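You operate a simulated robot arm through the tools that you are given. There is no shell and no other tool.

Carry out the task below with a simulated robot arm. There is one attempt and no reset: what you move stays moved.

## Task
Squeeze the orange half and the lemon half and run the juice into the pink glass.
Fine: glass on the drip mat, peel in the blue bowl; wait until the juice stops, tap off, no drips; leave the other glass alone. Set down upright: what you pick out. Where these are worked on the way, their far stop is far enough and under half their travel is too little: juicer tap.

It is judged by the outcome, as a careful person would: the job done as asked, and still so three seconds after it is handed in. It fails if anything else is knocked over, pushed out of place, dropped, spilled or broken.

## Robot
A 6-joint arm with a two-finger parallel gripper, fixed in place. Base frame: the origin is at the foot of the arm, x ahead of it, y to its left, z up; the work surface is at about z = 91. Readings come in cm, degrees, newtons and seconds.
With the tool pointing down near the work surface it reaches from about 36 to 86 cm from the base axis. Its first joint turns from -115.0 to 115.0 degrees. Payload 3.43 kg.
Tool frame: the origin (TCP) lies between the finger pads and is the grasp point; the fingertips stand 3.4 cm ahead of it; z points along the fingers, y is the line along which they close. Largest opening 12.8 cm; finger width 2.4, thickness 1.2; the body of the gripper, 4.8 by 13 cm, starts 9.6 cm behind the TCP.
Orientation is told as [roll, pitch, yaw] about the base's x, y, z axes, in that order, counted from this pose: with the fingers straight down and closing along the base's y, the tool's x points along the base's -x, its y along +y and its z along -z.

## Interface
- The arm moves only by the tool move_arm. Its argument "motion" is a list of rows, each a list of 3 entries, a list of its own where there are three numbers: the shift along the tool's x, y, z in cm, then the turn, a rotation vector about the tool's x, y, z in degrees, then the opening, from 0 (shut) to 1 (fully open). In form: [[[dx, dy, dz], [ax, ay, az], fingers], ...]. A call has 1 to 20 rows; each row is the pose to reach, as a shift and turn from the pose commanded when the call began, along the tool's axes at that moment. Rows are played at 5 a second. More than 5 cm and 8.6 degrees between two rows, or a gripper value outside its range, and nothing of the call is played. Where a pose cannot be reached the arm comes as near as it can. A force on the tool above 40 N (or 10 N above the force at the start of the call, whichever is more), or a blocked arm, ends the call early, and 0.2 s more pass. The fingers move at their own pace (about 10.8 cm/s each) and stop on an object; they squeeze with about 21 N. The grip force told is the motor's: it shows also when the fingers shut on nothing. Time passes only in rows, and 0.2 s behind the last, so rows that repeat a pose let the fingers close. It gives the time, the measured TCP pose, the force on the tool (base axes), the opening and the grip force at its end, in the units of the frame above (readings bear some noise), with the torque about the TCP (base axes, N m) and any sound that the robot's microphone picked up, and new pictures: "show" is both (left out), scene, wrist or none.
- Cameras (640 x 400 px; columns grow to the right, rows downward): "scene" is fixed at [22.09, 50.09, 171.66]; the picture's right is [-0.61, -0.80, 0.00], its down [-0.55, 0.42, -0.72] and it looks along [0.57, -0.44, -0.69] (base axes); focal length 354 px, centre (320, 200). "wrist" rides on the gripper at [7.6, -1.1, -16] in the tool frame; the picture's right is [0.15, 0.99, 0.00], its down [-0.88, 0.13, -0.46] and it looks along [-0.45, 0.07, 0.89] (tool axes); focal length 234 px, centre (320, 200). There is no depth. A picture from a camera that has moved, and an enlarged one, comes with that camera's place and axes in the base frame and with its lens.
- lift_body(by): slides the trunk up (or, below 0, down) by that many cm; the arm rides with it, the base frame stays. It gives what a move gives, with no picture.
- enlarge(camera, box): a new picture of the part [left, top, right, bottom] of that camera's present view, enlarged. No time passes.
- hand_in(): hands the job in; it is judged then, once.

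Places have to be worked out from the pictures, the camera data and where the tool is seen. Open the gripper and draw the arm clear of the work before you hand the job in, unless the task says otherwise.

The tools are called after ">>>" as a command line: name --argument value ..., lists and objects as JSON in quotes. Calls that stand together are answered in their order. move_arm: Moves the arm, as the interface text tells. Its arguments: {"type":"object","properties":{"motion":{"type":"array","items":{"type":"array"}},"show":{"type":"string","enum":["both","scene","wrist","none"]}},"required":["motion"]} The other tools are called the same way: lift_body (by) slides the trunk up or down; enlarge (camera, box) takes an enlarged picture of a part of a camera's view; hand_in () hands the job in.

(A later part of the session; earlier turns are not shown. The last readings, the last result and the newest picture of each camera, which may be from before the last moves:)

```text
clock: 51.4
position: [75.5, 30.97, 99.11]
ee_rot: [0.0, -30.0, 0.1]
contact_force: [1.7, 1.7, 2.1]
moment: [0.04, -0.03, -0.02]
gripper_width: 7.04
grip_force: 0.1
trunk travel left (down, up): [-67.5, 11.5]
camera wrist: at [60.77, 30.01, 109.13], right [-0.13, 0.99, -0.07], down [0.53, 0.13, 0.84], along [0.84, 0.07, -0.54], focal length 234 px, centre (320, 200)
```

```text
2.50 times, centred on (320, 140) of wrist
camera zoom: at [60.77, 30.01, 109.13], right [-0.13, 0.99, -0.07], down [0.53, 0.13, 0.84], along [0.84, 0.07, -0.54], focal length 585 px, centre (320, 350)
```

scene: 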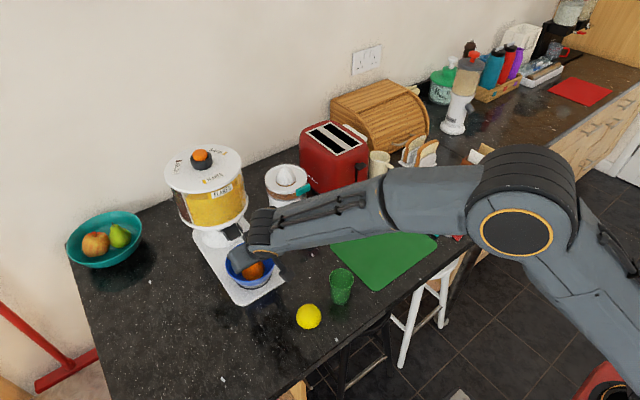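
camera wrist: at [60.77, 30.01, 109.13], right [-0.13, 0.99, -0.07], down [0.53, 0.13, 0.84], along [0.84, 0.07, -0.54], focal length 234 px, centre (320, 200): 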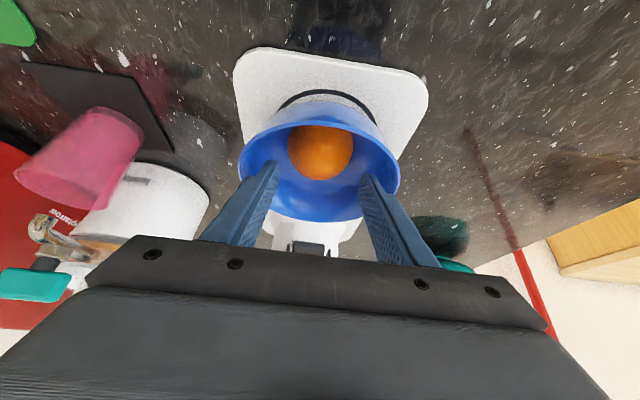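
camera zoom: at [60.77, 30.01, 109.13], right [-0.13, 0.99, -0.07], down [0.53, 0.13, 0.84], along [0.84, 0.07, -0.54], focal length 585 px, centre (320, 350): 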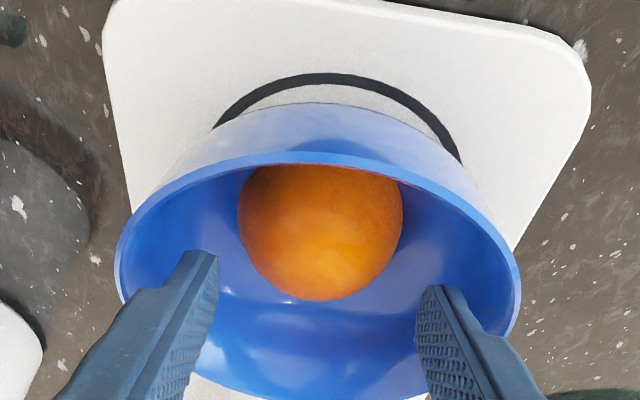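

The orange peel lies in the bowl. I lift straight out and move above the lemon half near (57.1, 26.5), with the fingers about 7.7 cm open to stay clear of the green glass.

>>> move_arm --motion '[[[-0.75, 0, -1.3], [0, 0, 0], 0.56], [[-2.0, 0, -3.46], [0, 0, 0], 0.56], [[-3.6, 0, -6.24], [0, 0, 0], 0.56], [[-5.2, 0, -9.0], [0, 0, 0], 0.56], [[-6.95, 0, -12.04], [0, 0, 0], 0.56], [[-3.34, -0.9, -13.43], [0, 0, 0], 0.58], [[0.27, -1.8, -14.82], [0, 0, 0], 0.6], [[3.88, -2.7, -16.21], [0, 0, 0], 0.6], [[7.49, -3.6, -17.6], [0, 0, 0], 0.6], [[11.09, -4.5, -18.99], [0, 0, 0], 0.6], [[11.09, -4.5, -18.99], [0, 0, 0], 0.6]]' --show "both"

>>> enlarge --camera "wrist" --box '[200, 20, 400, 180]'

>>> enlarge --camera "scene" --box '[210, 200, 310, 310]'

```text
clock: 53.8
position: [56.22, 26.49, 109.93]
ee_rot: [0.0, -29.9, -0.1]
contact_force: [0.4, -0.8, 0.8]
moment: [0.04, -0.03, -0.01]
gripper_width: 7.7
grip_force: 0.0
trunk travel left (down, up): [-67.5, 11.5]
camera wrist: at [41.57, 25.55, 119.95], right [-0.13, 0.99, -0.07], down [0.53, 0.13, 0.84], along [0.84, 0.07, -0.55], focal length 234 px, centre (320, 200)
```

scene: 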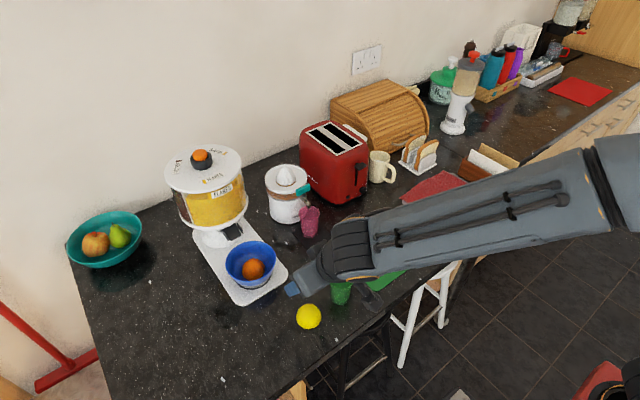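
wrist: 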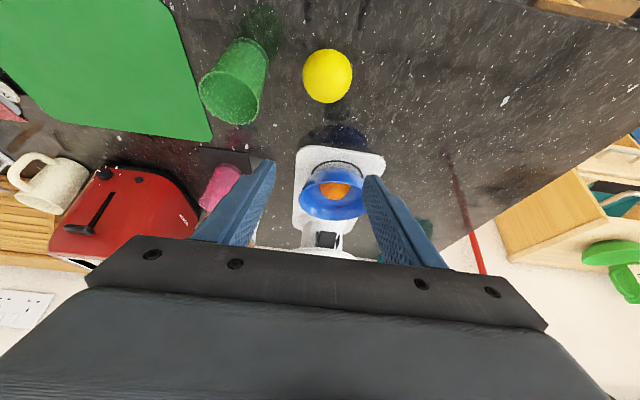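

```text
2.50 times, centred on (300, 100) of wrist
camera zoom: at [41.57, 25.55, 119.95], right [-0.13, 0.99, -0.07], down [0.53, 0.13, 0.84], along [0.84, 0.07, -0.55], focal length 585 px, centre (370, 450)
```

zoom: 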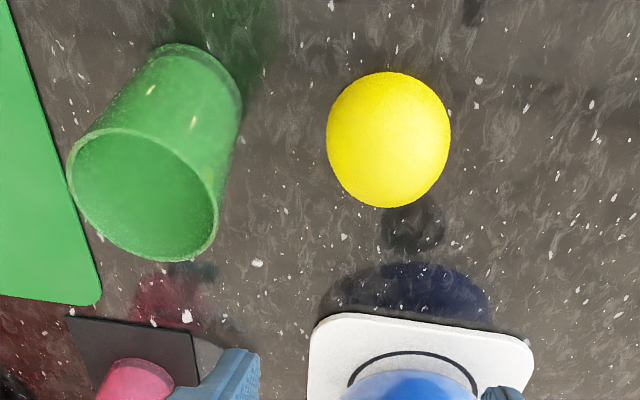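

```text
3.64 times, centred on (260, 255) of scene
camera zoom: at [22.09, 50.09, 171.66], right [-0.61, -0.8, 0.0], down [-0.55, 0.42, -0.72], along [0.57, -0.44, -0.69], focal length 1288 px, centre (538, 0)
```

zoom: 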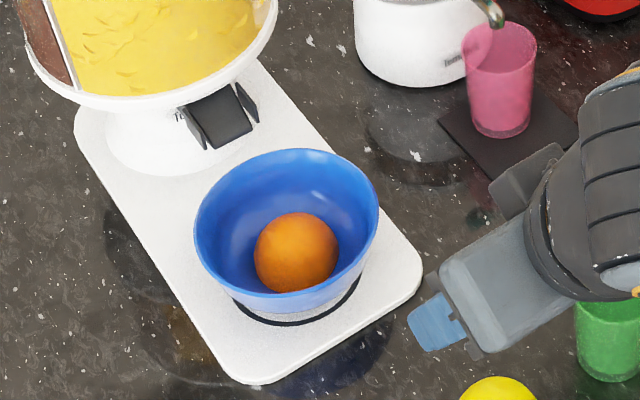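

The lemon half is at about (57.25, 26.35) and the green glass's nearest edge is y≈19.6, so the finger clears it by over 1.5 cm. I lower around the lemon.

>>> move_arm --motion '[[[1.7, -0.14, 3.15], [0, 0, 0], 0.6], [[3.4, -0.14, 6.3], [0, 0, 0], 0.6], [[5.1, -0.14, 9.4], [0, 0, 0], 0.6], [[6.2, -0.14, 11.5], [0, 0, 0], 0.6], [[6.84, -0.14, 12.6], [0, 0, 0], 0.6], [[6.84, -0.14, 12.6], [0, 0, 0], 0.6]]' --show "both"

>>> enlarge --camera "wrist" --box '[220, 100, 420, 250]'

```text
clock: 55.2
position: [56.72, 26.33, 95.62]
ee_rot: [-0.1, -30.0, 0.0]
contact_force: [-0.2, -0.4, -0.1]
moment: [0.01, -0.01, -0.03]
gripper_width: 7.7
grip_force: 0.0
trunk travel left (down, up): [-67.5, 11.5]
camera wrist: at [42.04, 25.34, 105.62], right [-0.13, 0.99, -0.07], down [0.53, 0.13, 0.83], along [0.84, 0.07, -0.55], focal length 234 px, centre (320, 200)
```

scene: 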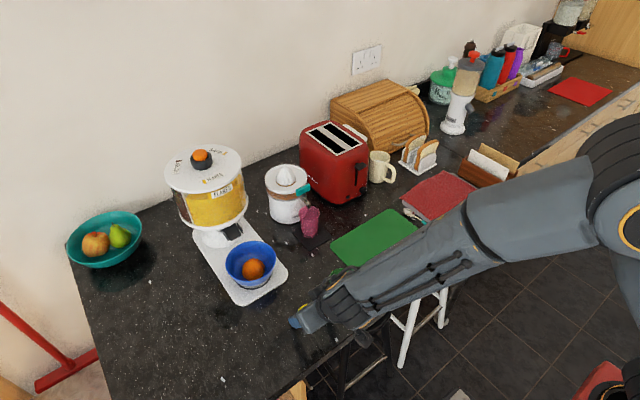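
wrist: 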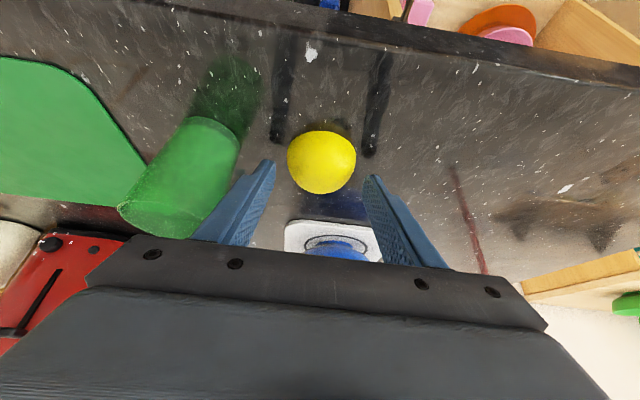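

```text
2.67 times, centred on (320, 175) of wrist
camera zoom: at [42.04, 25.34, 105.62], right [-0.13, 0.99, -0.07], down [0.53, 0.13, 0.83], along [0.84, 0.07, -0.55], focal length 624 px, centre (320, 267)
```

zoom: 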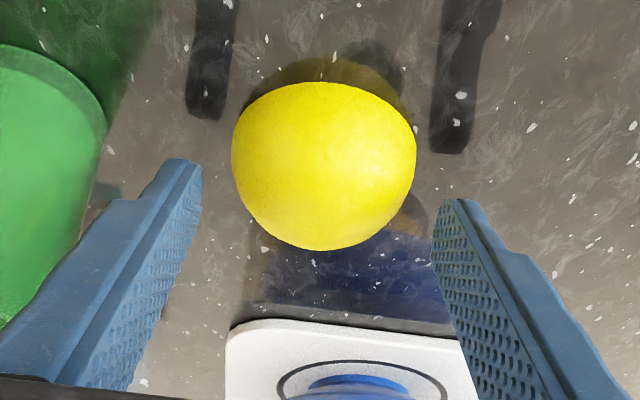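

The lemon is centred between the pads and the green glass is untouched. I lower 0.75 cm and close gently.

>>> move_arm --motion '[[[0.25, 0, 0.3], [0, 0, 0], 0.6], [[0.5, 0, 0.58], [0, 0, 0], 0.6], [[0.5, 0, 0.58], [0, 0, 0], 0.52], [[0.5, 0, 0.58], [0, 0, 0], 0.45], [[0.5, 0, 0.58], [0, 0, 0], 0.38], [[0.5, 0, 0.58], [0, 0, 0], 0.3], [[0.5, 0, 0.58], [0, 0, 0], 0.3]]' --show "wrist"

>>> enlarge --camera "wrist" --box '[220, 100, 420, 250]'

```text
clock: 56.8
position: [56.61, 26.32, 94.89]
ee_rot: [0.0, -30.0, 0.0]
contact_force: [0.8, 1.0, 0.6]
moment: [0.06, -0.01, -0.03]
gripper_width: 5.95
grip_force: 21.1
trunk travel left (down, up): [-67.5, 11.5]
camera wrist: at [41.93, 25.3, 104.86], right [-0.13, 0.99, -0.07], down [0.53, 0.13, 0.83], along [0.84, 0.07, -0.55], focal length 234 px, centre (320, 200)
```

wrist: 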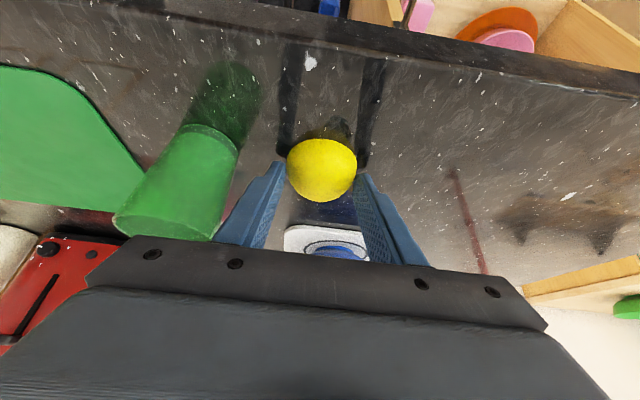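

```text
2.67 times, centred on (320, 175) of wrist
camera zoom: at [41.93, 25.3, 104.86], right [-0.13, 0.99, -0.07], down [0.53, 0.13, 0.83], along [0.84, 0.07, -0.55], focal length 624 px, centre (320, 267)
```

zoom: 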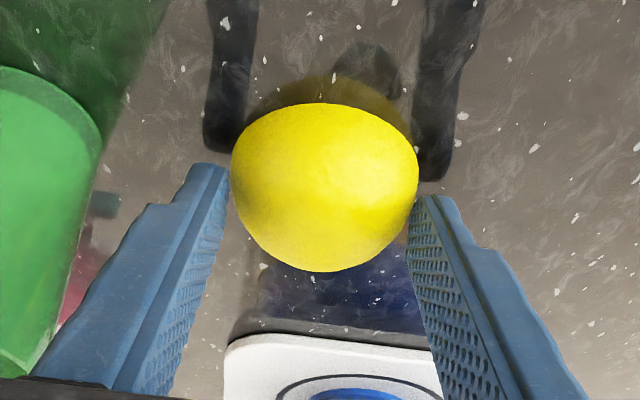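

The lemon is held exactly as the orange was. I lift it and carry it high to the spot above the cone at (89.8, 10.1).

>>> move_arm --motion '[[[-0.75, 0, -1.3], [0, 0, 0], 0.3], [[-2.3, 0, -4.0], [0, 0, 0], 0.3], [[-4.4, 0, -7.65], [0, 0, 0], 0.3], [[-6.55, 0, -11.34], [0, 0, 0], 0.3], [[-9.72, -2.86, -12.28], [0, 0, 0], 0.3], [[-12.9, -5.72, -13.22], [0, 0, 0], 0.3], [[-16.07, -8.58, -14.16], [0, 0, 0], 0.3], [[-19.25, -11.44, -15.1], [0, 0, 0], 0.3], [[-22.42, -14.3, -16.04], [0, 0, 0], 0.3], [[-26.0, -14.7, -13.51], [0, 0, 0], 0.3], [[-29.57, -15.1, -10.98], [0, 0, 0], 0.3], [[-33.15, -15.5, -8.46], [0, 0, 0], 0.3], [[-36.73, -15.85, -5.93], [0, 0, 0], 0.3], [[-40.3, -16.2, -3.4], [0, 0, 0], 0.3], [[-40.3, -16.2, -3.4], [0, 0, 0], 0.3]]' --show "both"

>>> enlarge --camera "scene" --box '[250, 120, 350, 220]'

>>> enlarge --camera "wrist" --box '[220, 60, 420, 220]'

```text
clock: 60.0
position: [89.91, 10.24, 117.88]
ee_rot: [-0.1, -29.9, 0.1]
contact_force: [-0.3, 0.0, -0.4]
moment: [-0.04, 0.01, 0.02]
gripper_width: 5.96
grip_force: 21.1
trunk travel left (down, up): [-67.5, 11.5]
camera wrist: at [75.25, 9.32, 127.85], right [-0.13, 0.99, -0.07], down [0.54, 0.13, 0.83], along [0.83, 0.07, -0.55], focal length 234 px, centre (320, 200)
```

scene: 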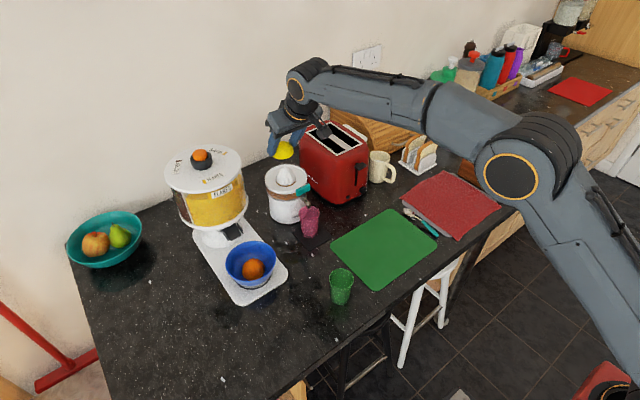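
wrist: 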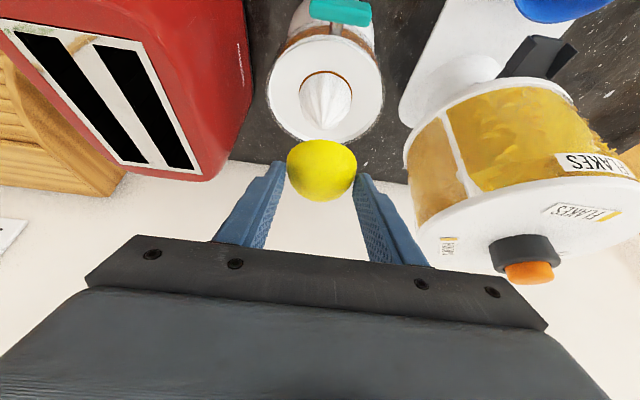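

```text
4.00 times, centred on (300, 170) of scene
camera zoom: at [22.09, 50.09, 171.66], right [-0.61, -0.8, 0.0], down [-0.55, 0.42, -0.72], along [0.57, -0.44, -0.69], focal length 1416 px, centre (400, 320)
```

zoom: 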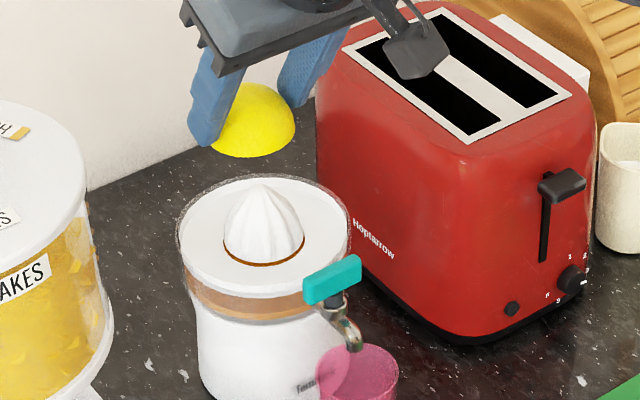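

```text
2.50 times, centred on (320, 140) of wrist
camera zoom: at [75.25, 9.32, 127.85], right [-0.13, 0.99, -0.07], down [0.54, 0.13, 0.83], along [0.83, 0.07, -0.55], focal length 585 px, centre (320, 350)
```

zoom: 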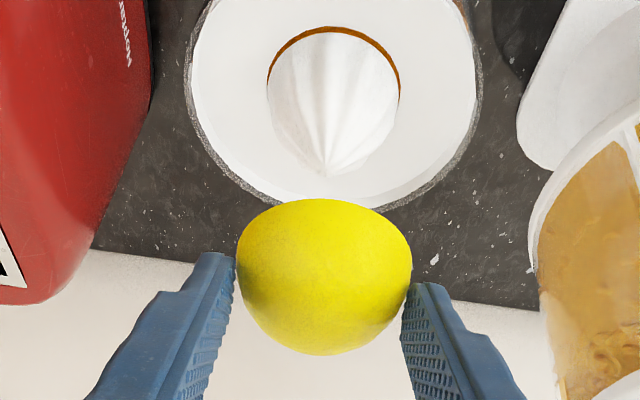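

The juice line from the orange is visible and the lemon is in position, about 0.25 cm too far in +y compared with the well-centred orange press. I correct this and lower over the cone to just before contact.

>>> move_arm --motion '[[[-0.09, -0.28, 0.05], [0, 0, 0], 0.3], [[0.7, -0.28, 1.4], [0, 0, 0], 0.3], [[1.5, -0.28, 2.8], [0, 0, 0], 0.3], [[2.0, -0.28, 3.66], [0, 0, 0], 0.3], [[2.4, -0.28, 4.36], [0, 0, 0], 0.3], [[2.8, -0.28, 5.05], [0, 0, 0], 0.3], [[3.16, -0.28, 5.68], [0, 0, 0], 0.3], [[3.16, -0.28, 5.68], [0, 0, 0], 0.3]]' --show "both"

>>> enlarge --camera "scene" --box '[250, 130, 340, 220]'

>>> enlarge --camera "scene" --box '[280, 190, 300, 204]'

```text
clock: 61.8
position: [89.89, 9.93, 111.59]
ee_rot: [0.1, -30.0, 0.1]
contact_force: [1.1, -0.1, -0.1]
moment: [0.01, -0.02, 0.0]
gripper_width: 5.99
grip_force: 21.4
trunk travel left (down, up): [-67.5, 11.5]
camera wrist: at [75.27, 8.92, 121.55], right [-0.13, 0.99, -0.07], down [0.53, 0.13, 0.83], along [0.84, 0.07, -0.55], focal length 234 px, centre (320, 200)
```

scene: 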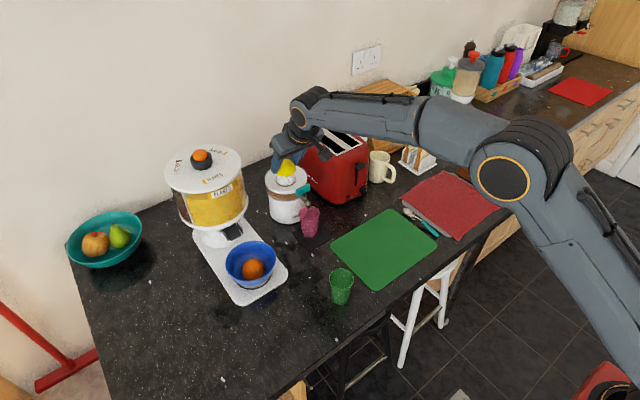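
wrist: 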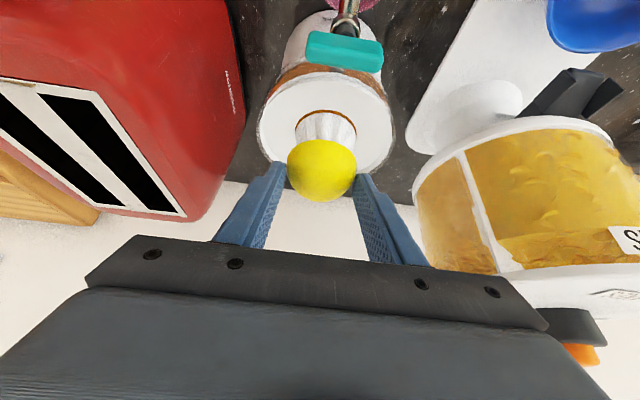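

```text
4.44 times, centred on (295, 175) of scene
camera zoom: at [22.09, 50.09, 171.66], right [-0.61, -0.8, 0.0], down [-0.55, 0.42, -0.72], along [0.57, -0.44, -0.69], focal length 1574 px, centre (431, 311)
```

zoom: 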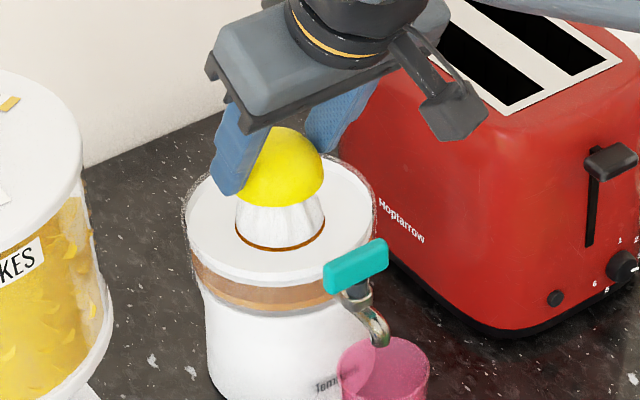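

```text
16.00 times, centred on (290, 197) of scene
camera zoom: at [22.09, 50.09, 171.66], right [-0.61, -0.8, 0.0], down [-0.55, 0.42, -0.72], along [0.57, -0.44, -0.69], focal length 5666 px, centre (800, 248)
```

zoom: 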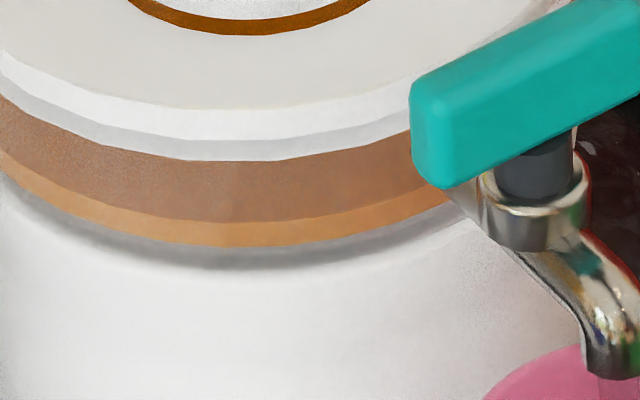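

Clean approach, no force yet, with the orange juice strip at row 220–247 for reference. I press down another 1.4 cm slowly.

>>> move_arm --motion '[[[0.15, 0, 0.26], [0, 0, 0], 0.3], [[0.3, 0, 0.52], [0, 0, 0], 0.3], [[0.45, 0, 0.78], [0, 0, 0], 0.3], [[0.6, 0, 1.04], [0, 0, 0], 0.3], [[0.7, 0, 1.21], [0, 0, 0], 0.3], [[0.7, 0, 1.21], [0, 0, 0], 0.3]]' --show "none"

>>> enlarge --camera "scene" --box '[280, 190, 300, 204]'

```text
clock: 63.2
position: [89.94, 9.92, 110.04]
ee_rot: [0.0, -30.1, 0.0]
contact_force: [-0.3, -0.2, 3.4]
moment: [0.02, -0.04, 0.0]
gripper_width: 5.97
grip_force: 20.6
trunk travel left (down, up): [-67.5, 11.5]
```

```text
16.00 times, centred on (290, 197) of scene
camera zoom: at [22.09, 50.09, 171.66], right [-0.61, -0.8, 0.0], down [-0.55, 0.42, -0.72], along [0.57, -0.44, -0.69], focal length 5666 px, centre (800, 248)
```

zoom: 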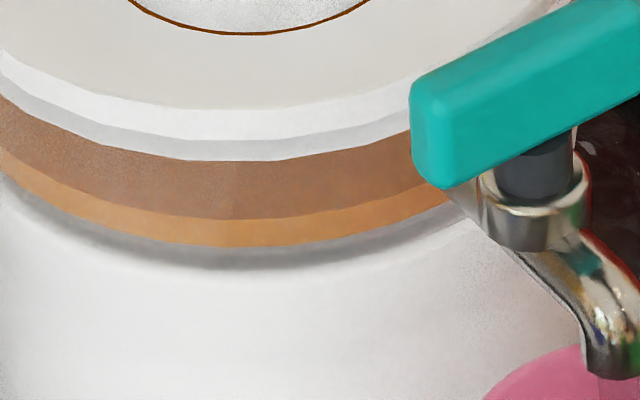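

Contact is central with 3.4 N, the cone goes down and the strip begins to grow. I press another 0.5 cm and hold for about 2 seconds.

>>> move_arm --motion '[[[0.1, 0, 0.17], [0, 0, 0], 0.3], [[0.2, 0, 0.35], [0, 0, 0], 0.3], [[0.25, 0, 0.43], [0, 0, 0], 0.3], [[0.25, 0, 0.43], [0, 0, 0], 0.3], [[0.25, 0, 0.43], [0, 0, 0], 0.3], [[0.25, 0, 0.43], [0, 0, 0], 0.3], [[0.25, 0, 0.43], [0, 0, 0], 0.3], [[0.25, 0, 0.43], [0, 0, 0], 0.3], [[0.25, 0, 0.43], [0, 0, 0], 0.3], [[0.25, 0, 0.43], [0, 0, 0], 0.3]]' --show "none"

>>> enlarge --camera "scene" --box '[280, 190, 300, 204]'

```text
clock: 65.4
position: [89.81, 9.99, 109.79]
ee_rot: [0.0, -30.1, 0.1]
contact_force: [1.4, 4.1, 22.0]
moment: [0.13, -0.2, -0.01]
gripper_width: 6.03
grip_force: 21.0
trunk travel left (down, up): [-67.5, 11.5]
```

```text
16.00 times, centred on (290, 197) of scene
camera zoom: at [22.09, 50.09, 171.66], right [-0.61, -0.8, 0.0], down [-0.55, 0.42, -0.72], along [0.57, -0.44, -0.69], focal length 5666 px, centre (800, 248)
```

zoom: 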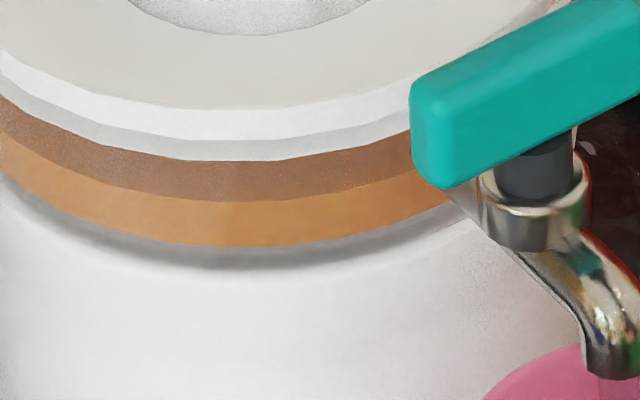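

The strip has grown to 47 px (row 200–247), so the lemon is giving juice. I hold the press for two more seconds to see whether it finishes.

>>> move_arm --motion '[[[0, 0, 0], [0, 0, 0], 0.3], [[0, 0, 0], [0, 0, 0], 0.3], [[0, 0, 0], [0, 0, 0], 0.3], [[0, 0, 0], [0, 0, 0], 0.3], [[0, 0, 0], [0, 0, 0], 0.3], [[0, 0, 0], [0, 0, 0], 0.3], [[0, 0, 0], [0, 0, 0], 0.3], [[0, 0, 0], [0, 0, 0], 0.3], [[0, 0, 0], [0, 0, 0], 0.3], [[0, 0, 0], [0, 0, 0], 0.3]]' --show "none"

>>> enlarge --camera "scene" --box '[280, 190, 300, 204]'

```text
clock: 67.6
position: [89.83, 9.96, 109.69]
ee_rot: [0.0, -30.1, -0.1]
contact_force: [-2.3, 4.5, 20.0]
moment: [0.17, -0.14, 0.03]
gripper_width: 6.04
grip_force: 20.9
trunk travel left (down, up): [-67.5, 11.5]
```

```text
16.00 times, centred on (290, 197) of scene
camera zoom: at [22.09, 50.09, 171.66], right [-0.61, -0.8, 0.0], down [-0.55, 0.42, -0.72], along [0.57, -0.44, -0.69], focal length 5666 px, centre (800, 248)
```

zoom: 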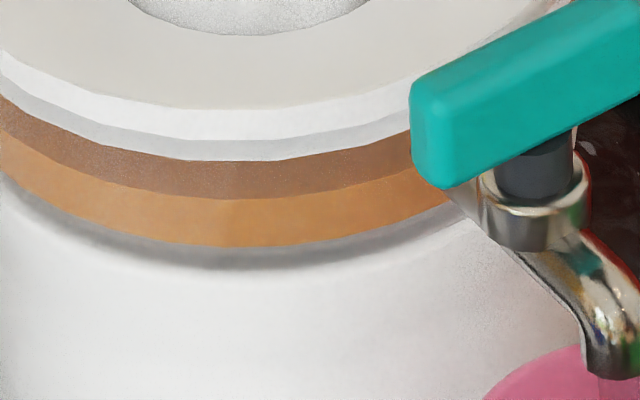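

The growth has nearly stopped (row 198–247). I press slightly more with a small twist to get the last of it, then compare once more.

>>> move_arm --motion '[[[0.05, 0, 0.09], [0, 0, 0], 0.3], [[0.08, -0.06, 0.13], [-2.5, 0, -4.33], 0.3], [[0.08, -0.11, 0.13], [-5, 0, -8.66], 0.3], [[0.08, -0.06, 0.13], [-2.5, 0, -4.33], 0.3], [[0.08, 0, 0.13], [0, 0, 0], 0.3], [[0.08, 0.06, 0.13], [2.5, 0, 4.33], 0.3], [[0.08, 0.11, 0.13], [5, 0, 8.66], 0.3], [[0.08, 0.06, 0.13], [2.5, 0, 4.33], 0.3], [[0.08, 0, 0.13], [0, 0, 0], 0.3], [[0.12, 0, 0.2], [0, 0, 0], 0.3], [[0.12, 0, 0.2], [0, 0, 0], 0.3], [[0.12, 0, 0.2], [0, 0, 0], 0.3], [[0.12, 0, 0.2], [0, 0, 0], 0.3], [[0.12, 0, 0.2], [0, 0, 0], 0.3]]' --show "scene"

>>> enlarge --camera "scene" --box '[280, 190, 300, 204]'

>>> enlarge --camera "scene" --box '[250, 130, 340, 220]'

```text
clock: 70.6
position: [89.86, 10.05, 109.48]
ee_rot: [0.0, -30.1, 0.1]
contact_force: [-2.1, 8.3, 20.7]
moment: [0.33, -0.1, 0.01]
gripper_width: 6.04
grip_force: 20.8
trunk travel left (down, up): [-67.5, 11.5]
```

scene: 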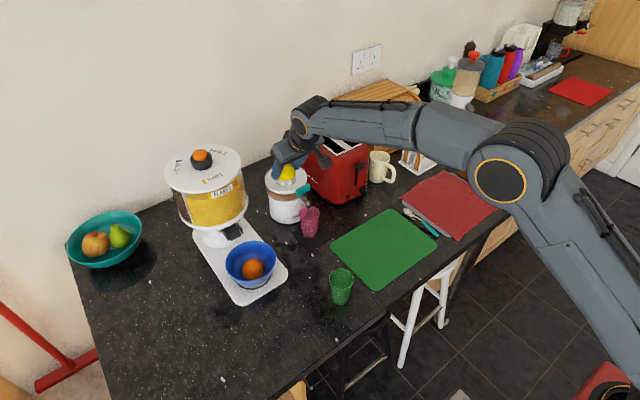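

```text
16.00 times, centred on (290, 197) of scene
camera zoom: at [22.09, 50.09, 171.66], right [-0.61, -0.8, 0.0], down [-0.55, 0.42, -0.72], along [0.57, -0.44, -0.69], focal length 5666 px, centre (800, 248)
```

zoom: 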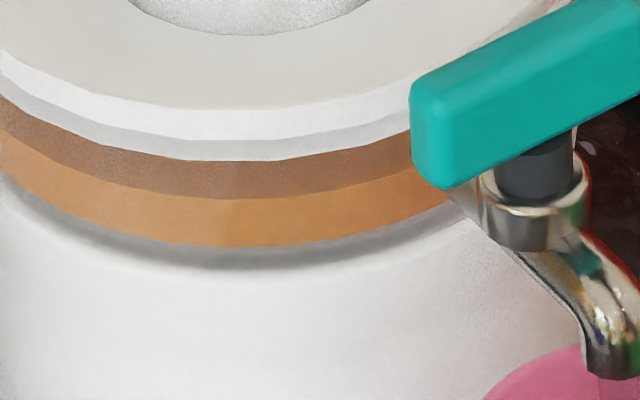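

```text
4.44 times, centred on (295, 175) of scene
camera zoom: at [22.09, 50.09, 171.66], right [-0.61, -0.8, 0.0], down [-0.55, 0.42, -0.72], along [0.57, -0.44, -0.69], focal length 1574 px, centre (431, 311)
```

zoom: 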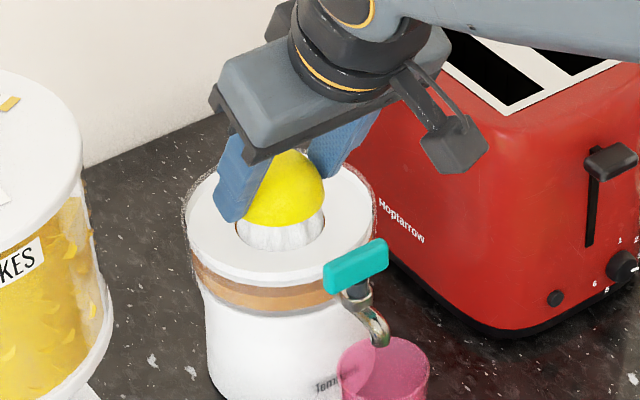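

The level has stopped rising, so the lemon is squeezed out too. I lift the lemon peel off and carry it along the same path to above the bowl.

>>> move_arm --motion '[[[-1.0, 0, -1.73], [0, 0, 0], 0.3], [[-2.5, 0, -4.33], [0, 0, 0], 0.3], [[-4.0, 0, -6.93], [0, 0, 0], 0.3], [[-5.25, 0, -9.1], [0, 0, 0], 0.3], [[-1.4, 0, -11.33], [0, 0, 0], 0.3], [[2.45, 0, -13.55], [0, 0, 0], 0.3], [[6.3, 0, -15.78], [0, 0, 0], 0.3], [[10.16, 0, -18.0], [0, 0, 0], 0.3], [[10.37, 4.22, -16.27], [0, 0, 0], 0.3], [[10.58, 8.44, -14.55], [0, 0, 0], 0.3], [[10.8, 12.66, -12.82], [0, 0, 0], 0.3], [[11.0, 16.88, -11.1], [0, 0, 0], 0.3], [[11.22, 21.1, -9.37], [0, 0, 0], 0.3], [[11.22, 21.1, -9.37], [0, 0, 0], 0.3]]' --show "both"

>>> enlarge --camera "wrist" --box '[220, 40, 420, 200]'

>>> enlarge --camera "scene" --box '[210, 180, 310, 310]'

```text
clock: 73.6
position: [75.46, 30.86, 111.97]
ee_rot: [-0.1, -29.9, 0.0]
contact_force: [0.3, 0.3, -0.3]
moment: [0.0, 0.01, -0.02]
gripper_width: 6.05
grip_force: 21.4
trunk travel left (down, up): [-67.5, 11.5]
camera wrist: at [60.74, 29.95, 122.04], right [-0.13, 0.99, -0.07], down [0.53, 0.13, 0.83], along [0.84, 0.07, -0.55], focal length 234 px, centre (320, 200)
```

scene: 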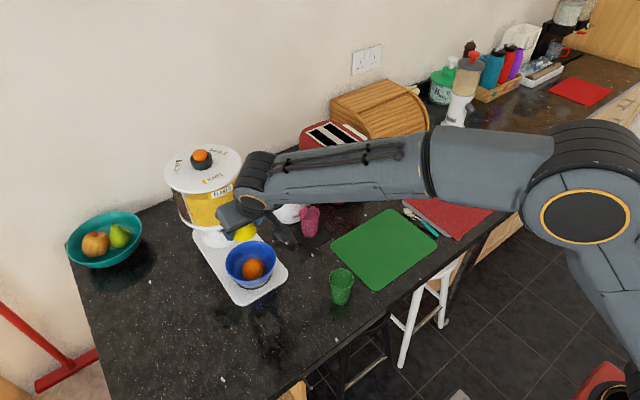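
wrist: 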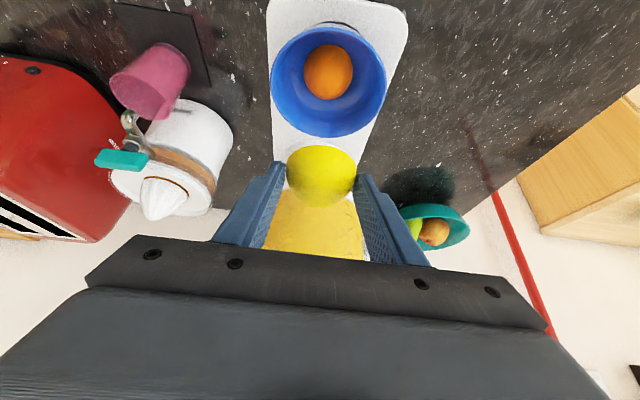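

```text
2.50 times, centred on (320, 120) of wrist
camera zoom: at [60.74, 29.95, 122.04], right [-0.13, 0.99, -0.07], down [0.53, 0.13, 0.83], along [0.84, 0.07, -0.55], focal length 585 px, centre (320, 400)
```

zoom: 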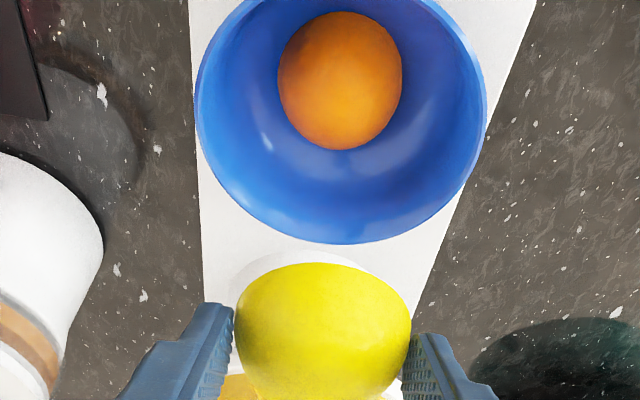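

```text
3.08 times, centred on (260, 245) of scene
camera zoom: at [22.09, 50.09, 171.66], right [-0.61, -0.8, 0.0], down [-0.55, 0.42, -0.72], along [0.57, -0.44, -0.69], focal length 1090 px, centre (505, 62)
```

zoom: 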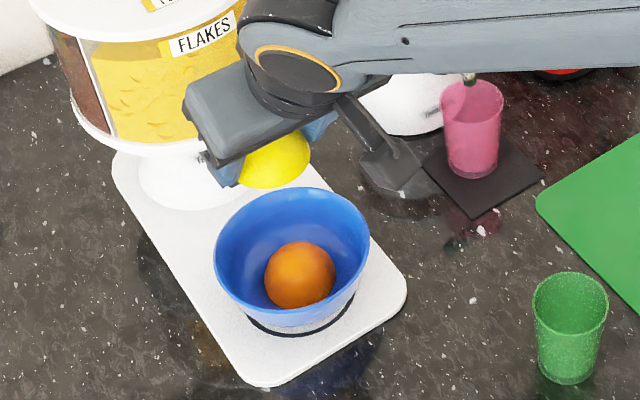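

The bowl centre is about (76.15, 30.85) and the orange peel lies toward its near side. I lower the lemon peel a little past the centre, to about rim height.

>>> move_arm --motion '[[[1.3, 0, 3.0], [0, 0, 0], 0.3], [[2.6, 0, 6.0], [0, 0, 0], 0.3], [[3.9, 0, 8.6], [0, 0, 0], 0.3], [[4.8, 0, 10.51], [0, 0, 0], 0.3], [[4.8, 0, 10.51], [0, 0, 0], 0.3]]' --show "both"

>>> enlarge --camera "wrist" --box '[220, 60, 420, 220]'

>>> enlarge --camera "scene" --box '[210, 200, 310, 310]'

```text
clock: 74.8
position: [76.58, 30.88, 100.31]
ee_rot: [0.0, -30.0, 0.0]
contact_force: [-0.9, -0.6, -0.7]
moment: [0.01, 0.01, -0.01]
gripper_width: 6.07
grip_force: 21.0
trunk travel left (down, up): [-67.5, 11.5]
camera wrist: at [61.91, 29.94, 110.38], right [-0.13, 0.99, -0.07], down [0.53, 0.13, 0.83], along [0.84, 0.07, -0.55], focal length 234 px, centre (320, 200)
```

scene: 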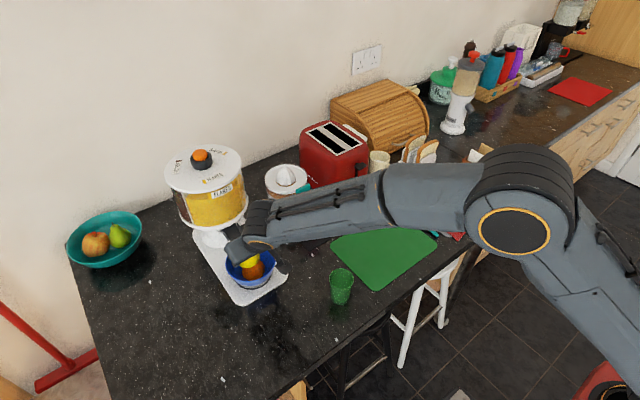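
wrist: 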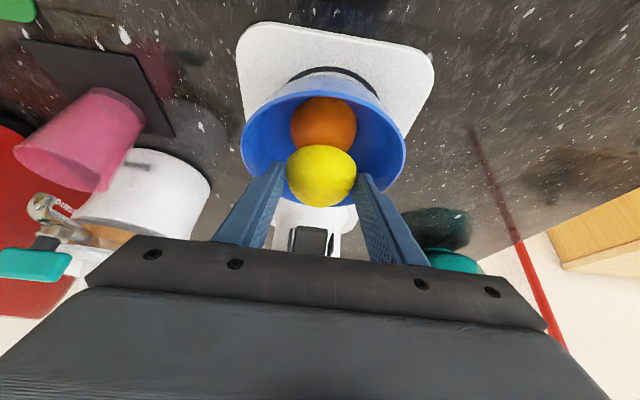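

```text
2.50 times, centred on (320, 140) of wrist
camera zoom: at [61.91, 29.94, 110.38], right [-0.13, 0.99, -0.07], down [0.53, 0.13, 0.83], along [0.84, 0.07, -0.55], focal length 585 px, centre (320, 350)
```

zoom: 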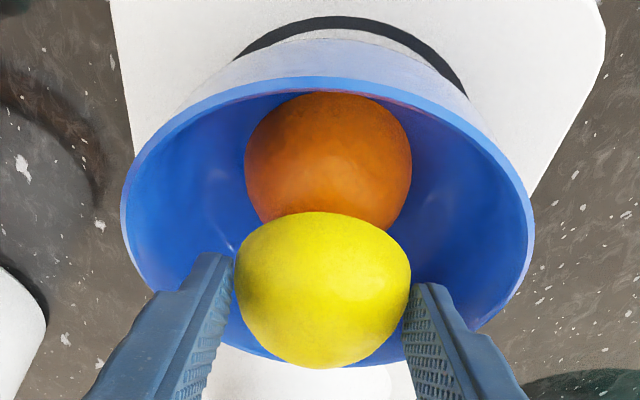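

```text
3.64 times, centred on (260, 255) of scene
camera zoom: at [22.09, 50.09, 171.66], right [-0.61, -0.8, 0.0], down [-0.55, 0.42, -0.72], along [0.57, -0.44, -0.69], focal length 1288 px, centre (538, 0)
```

zoom: 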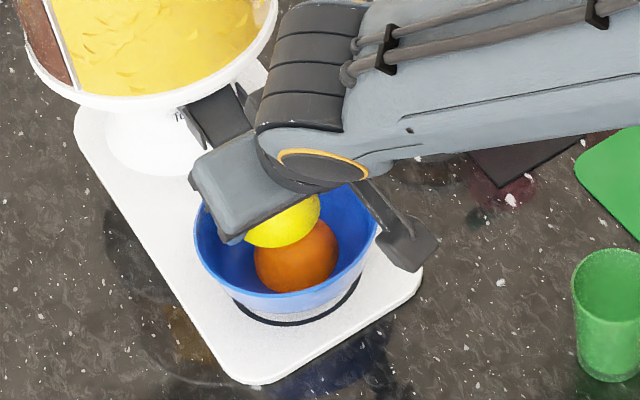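

The lemon peel is over the free half of the bowl. I lower it another 0.8 cm and let go.

>>> move_arm --motion '[[[0.2, 0, 0.35], [0, 0, 0], 0.3], [[0.4, 0, 0.69], [0, 0, 0], 0.3], [[0.4, 0, 0.69], [0, 0, 0], 0.3], [[0.4, 0, 0.69], [0, 0, 0], 0.49], [[0.4, 0, 0.69], [0, 0, 0], 0.53], [[0.4, 0, 0.69], [0, 0, 0], 0.57], [[0.4, 0, 0.69], [0, 0, 0], 0.57]]' --show "both"

>>> enlarge --camera "wrist" --box '[220, 60, 420, 220]'

```text
clock: 76.4
position: [76.56, 30.84, 99.42]
ee_rot: [0.0, -30.0, 0.0]
contact_force: [0.1, -0.7, 1.5]
moment: [0.07, -0.02, 0.02]
gripper_width: 7.01
grip_force: 0.0
trunk travel left (down, up): [-67.5, 11.5]
camera wrist: at [61.96, 29.95, 109.53], right [-0.13, 0.99, -0.07], down [0.53, 0.13, 0.84], along [0.84, 0.07, -0.55], focal length 234 px, centre (320, 200)
```

scene: 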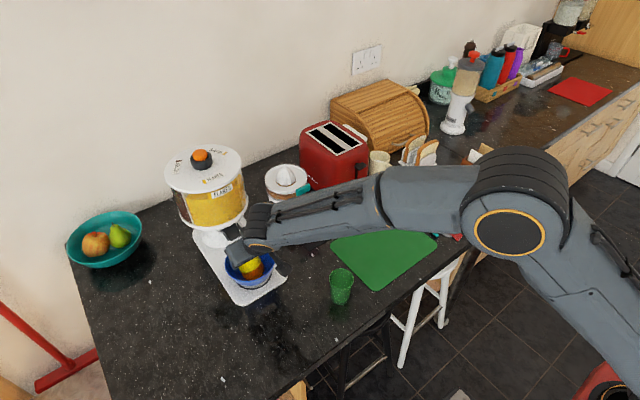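
wrist: 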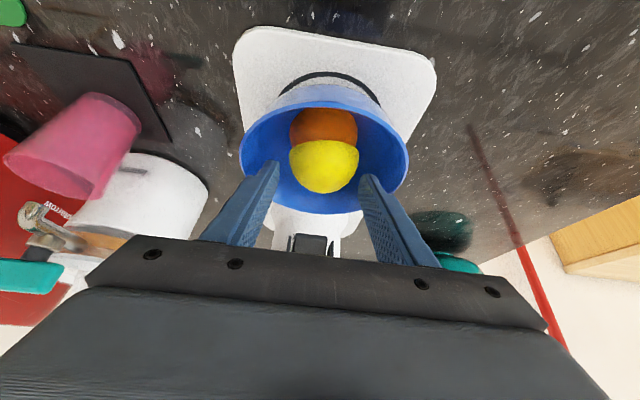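

```text
2.50 times, centred on (320, 140) of wrist
camera zoom: at [61.96, 29.95, 109.53], right [-0.13, 0.99, -0.07], down [0.53, 0.13, 0.84], along [0.84, 0.07, -0.55], focal length 585 px, centre (320, 350)
```

zoom: 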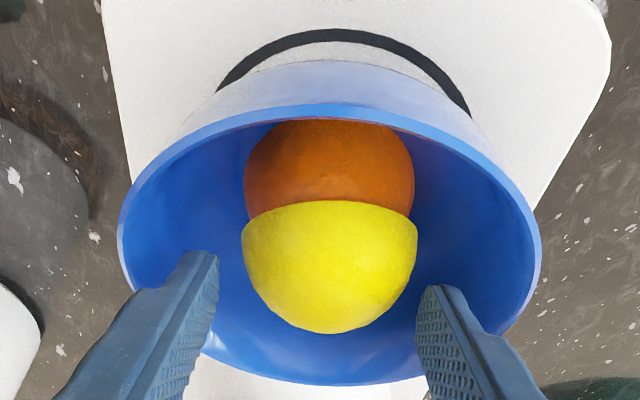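

Both peels are in the bowl. I lift straight out and move back to a clear high spot.

>>> move_arm --motion '[[[-0.75, 0, -1.3], [0, 0, 0], 0.57], [[-2.0, 0, -3.46], [0, 0, 0], 0.57], [[-3.6, 0, -6.24], [0, 0, 0], 0.57], [[-5.2, 0, -9.0], [0, 0, 0], 0.57], [[-7.3, 0, -12.6], [0, 0, 0], 0.57], [[-5.3, -3.0, -15.0], [0, 0, 0], 0.57], [[-3.0, -6.5, -17.0], [0, 0, 0], 0.57], [[-1.0, -10.0, -19.0], [0, 0, 0], 0.57], [[1.0, -13.5, -21.0], [0, 0, 0], 0.57], [[1.0, -13.5, -21.0], [0, 0, 0], 0.57]]' --show "both"

>>> enlarge --camera "scene" --box '[210, 180, 350, 310]'

```text
clock: 78.6
position: [65.24, 17.61, 117.16]
ee_rot: [-0.1, -30.0, 0.0]
contact_force: [0.4, -0.1, -0.1]
moment: [-0.04, -0.02, -0.01]
gripper_width: 7.33
grip_force: 0.1
trunk travel left (down, up): [-67.5, 11.5]
camera wrist: at [50.51, 16.58, 127.18], right [-0.13, 0.99, -0.07], down [0.53, 0.13, 0.83], along [0.84, 0.07, -0.55], focal length 234 px, centre (320, 200)
```

scene: 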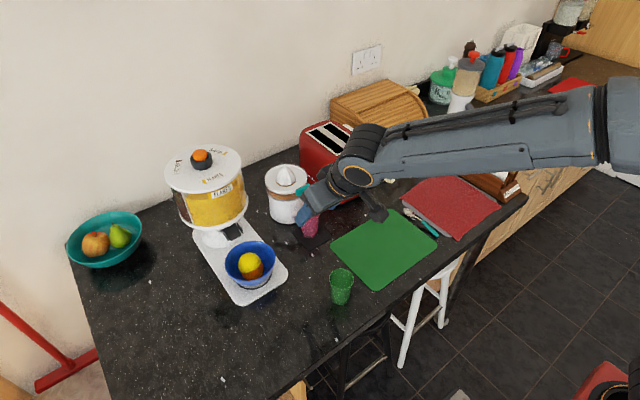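
wrist: 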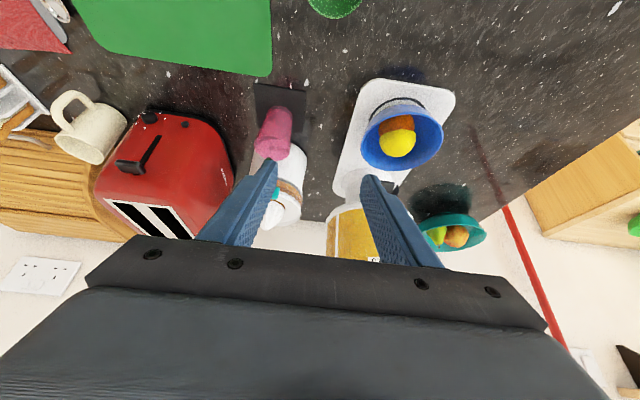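

```text
3.08 times, centred on (280, 245) of scene
camera zoom: at [22.09, 50.09, 171.66], right [-0.61, -0.8, 0.0], down [-0.55, 0.42, -0.72], along [0.57, -0.44, -0.69], focal length 1090 px, centre (443, 62)
```

zoom: 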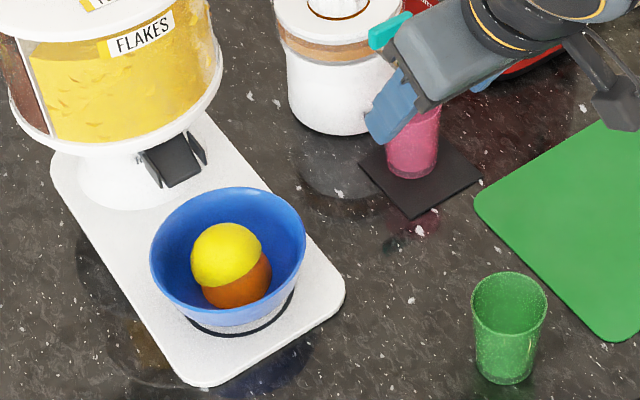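

Both peels rest in the bowl, and the glass, mat and green glass are undisturbed. For the tap I want a vertical tool at x≈82, so I raise the trunk 10 cm for more reach.

>>> lift_body --by 10

```text
clock: 79.9
position: [65.16, 17.5, 127.25]
ee_rot: [0.0, -30.0, 0.0]
contact_force: [-0.4, -0.3, 0.1]
moment: [-0.01, 0.03, 0.01]
gripper_width: 7.28
grip_force: 0.1
trunk travel left (down, up): [-77.5, 1.5]
```

Trunk is raised. I turn the tool to vertical while moving toward the tap, staying high.

>>> move_arm --motion '[[[-1.4, -1.46, 0.8], [0, 6, 0], 0.4], [[-2.8, -2.92, 1.6], [0, 12, 0], 0.4], [[-4.2, -4.38, 2.4], [0, 18, 0], 0.4], [[-5.6, -5.84, 3.2], [0, 24, 0], 0.4], [[-6.93, -7.3, 4.0], [0, 30, 0], 0.4], [[-6.93, -7.3, 4.0], [0, 30, 0], 0.4]]' --show "none"

```text
clock: 81.3
position: [73.2, 10.11, 127.04]
ee_rot: [0.0, 0.1, 0.0]
contact_force: [0.0, -0.6, -0.3]
moment: [0.0, 0.0, 0.0]
gripper_width: 5.1
grip_force: 0.0
trunk travel left (down, up): [-77.5, 1.5]
```

Vertical at (73.2, 10.1, 127). Now I yaw by -90° so that the fingers close along x, and shift to x≈78.

>>> move_arm --motion '[[[-0.4, 0, 0], [0, 0, 8.2], 0.3], [[-0.8, 0, 0], [0, 0, 16.4], 0.25], [[-1.2, 0, 0], [0, 0, 24.6], 0.25], [[-1.6, 0, 0], [0, 0, 32.8], 0.25], [[-2.0, 0, 0], [0, 0, 41], 0.25], [[-2.4, 0, 0], [0, 0, 49.2], 0.25], [[-2.8, 0, 0], [0, 0, 57.4], 0.25], [[-3.2, 0, 0], [0, 0, 65.6], 0.25], [[-3.6, 0, 0], [0, 0, 73.8], 0.25], [[-4.2, 0, 0], [0, 0, 82], 0.25], [[-4.8, 0, 0], [0, 0, 90], 0.25], [[-4.8, 0, 0], [0, 0, 90], 0.25]]' --show "both"

>>> enlarge --camera "wrist" --box '[220, 40, 420, 200]'

```text
clock: 83.9
position: [78.04, 10.13, 127.22]
ee_rot: [-0.1, 0.0, -89.9]
contact_force: [-0.2, 0.4, 0.1]
moment: [-0.01, 0.01, -0.01]
gripper_width: 3.19
grip_force: 0.1
trunk travel left (down, up): [-77.5, 1.5]
camera wrist: at [76.81, 17.9, 143.15], right [0.99, 0.14, 0.0], down [0.13, -0.88, 0.46], along [0.07, -0.45, -0.89], focal length 234 px, centre (320, 200)
```

scene: 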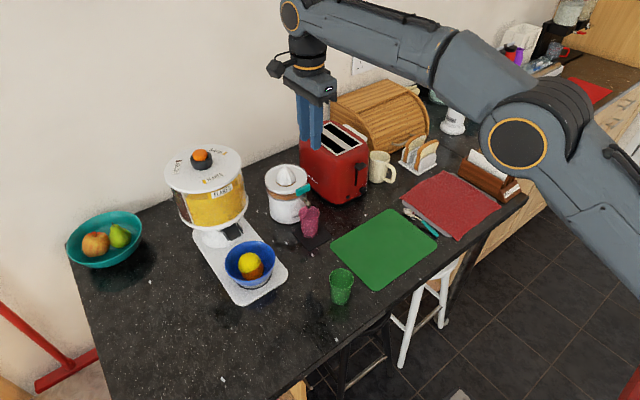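
wrist: 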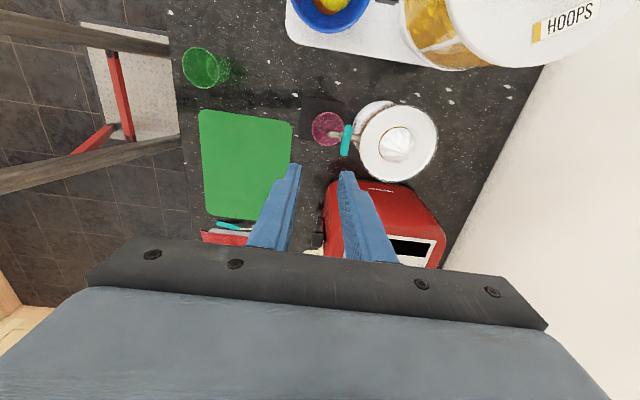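

```text
2.50 times, centred on (320, 120) of wrist
camera zoom: at [76.81, 17.9, 143.15], right [0.99, 0.14, 0.0], down [0.13, -0.88, 0.46], along [0.07, -0.45, -0.89], focal length 585 px, centre (320, 400)
```

zoom: 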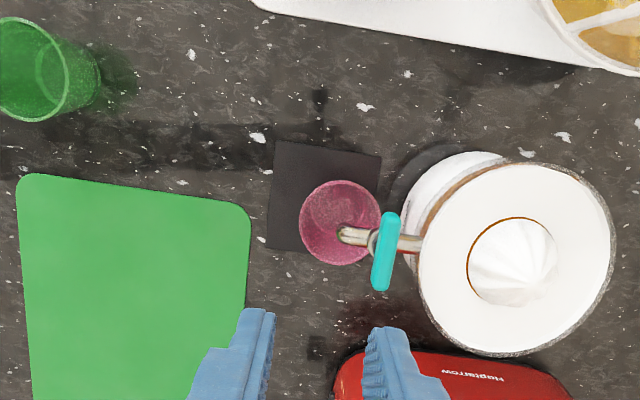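

The top view places the tap bar at about (82.0, 10.35), from y≈8.0 to 12.7, and shows the spout over the glass. I move above it with the fingertips about 2.5 cm over the bar.

>>> move_arm --motion '[[[0.05, 1.0, 3.5], [0, 0, 0], 0.22], [[0.1, 2.0, 7.0], [0, 0, 0], 0.2], [[0.2, 3.0, 10.5], [0, 0, 0], 0.2], [[0.22, 3.96, 14.2], [0, 0, 0], 0.2], [[0.22, 3.96, 14.2], [0, 0, 0], 0.2]]' --show "both"

>>> enlarge --camera "wrist" --box '[240, 60, 440, 220]'

>>> enlarge --camera "scene" --box '[260, 130, 350, 230]'

```text
clock: 85.1
position: [81.89, 10.49, 112.99]
ee_rot: [0.0, 0.0, -90.0]
contact_force: [0.7, 0.5, -0.7]
moment: [-0.01, 0.0, 0.03]
gripper_width: 2.57
grip_force: 0.1
trunk travel left (down, up): [-77.5, 1.5]
camera wrist: at [80.58, 18.25, 129.1], right [0.99, 0.15, 0.0], down [0.13, -0.88, 0.46], along [0.07, -0.45, -0.89], focal length 234 px, centre (320, 200)
```

scene: 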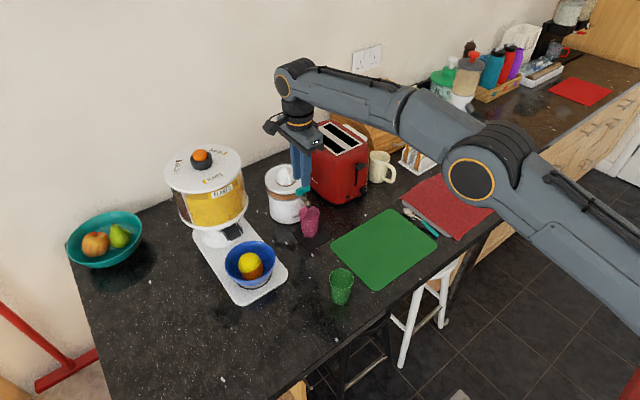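
wrist: 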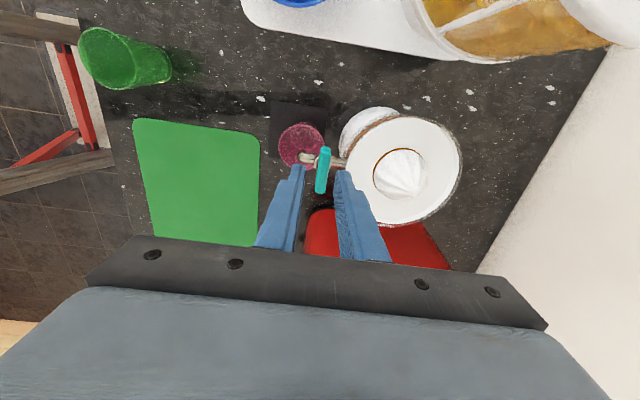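

```text
2.50 times, centred on (340, 140) of wrist
camera zoom: at [80.58, 18.25, 129.1], right [0.99, 0.15, 0.0], down [0.13, -0.88, 0.46], along [0.07, -0.45, -0.89], focal length 585 px, centre (270, 350)
```

zoom: 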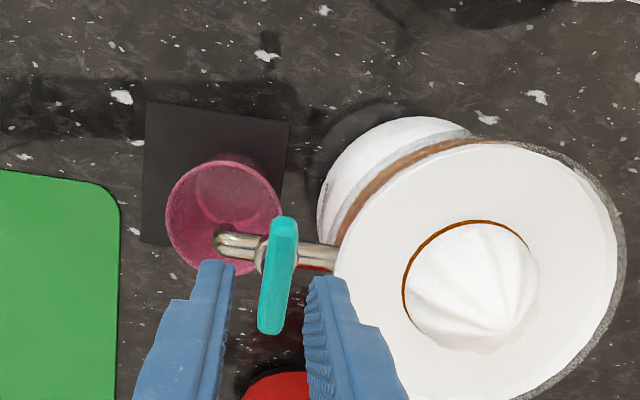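

```text
4.00 times, centred on (305, 180) of scene
camera zoom: at [22.09, 50.09, 171.66], right [-0.61, -0.8, 0.0], down [-0.55, 0.42, -0.72], along [0.57, -0.44, -0.69], focal length 1416 px, centre (380, 280)
```

zoom: 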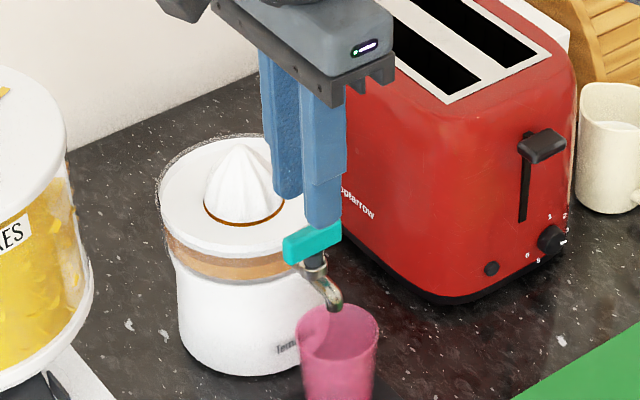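

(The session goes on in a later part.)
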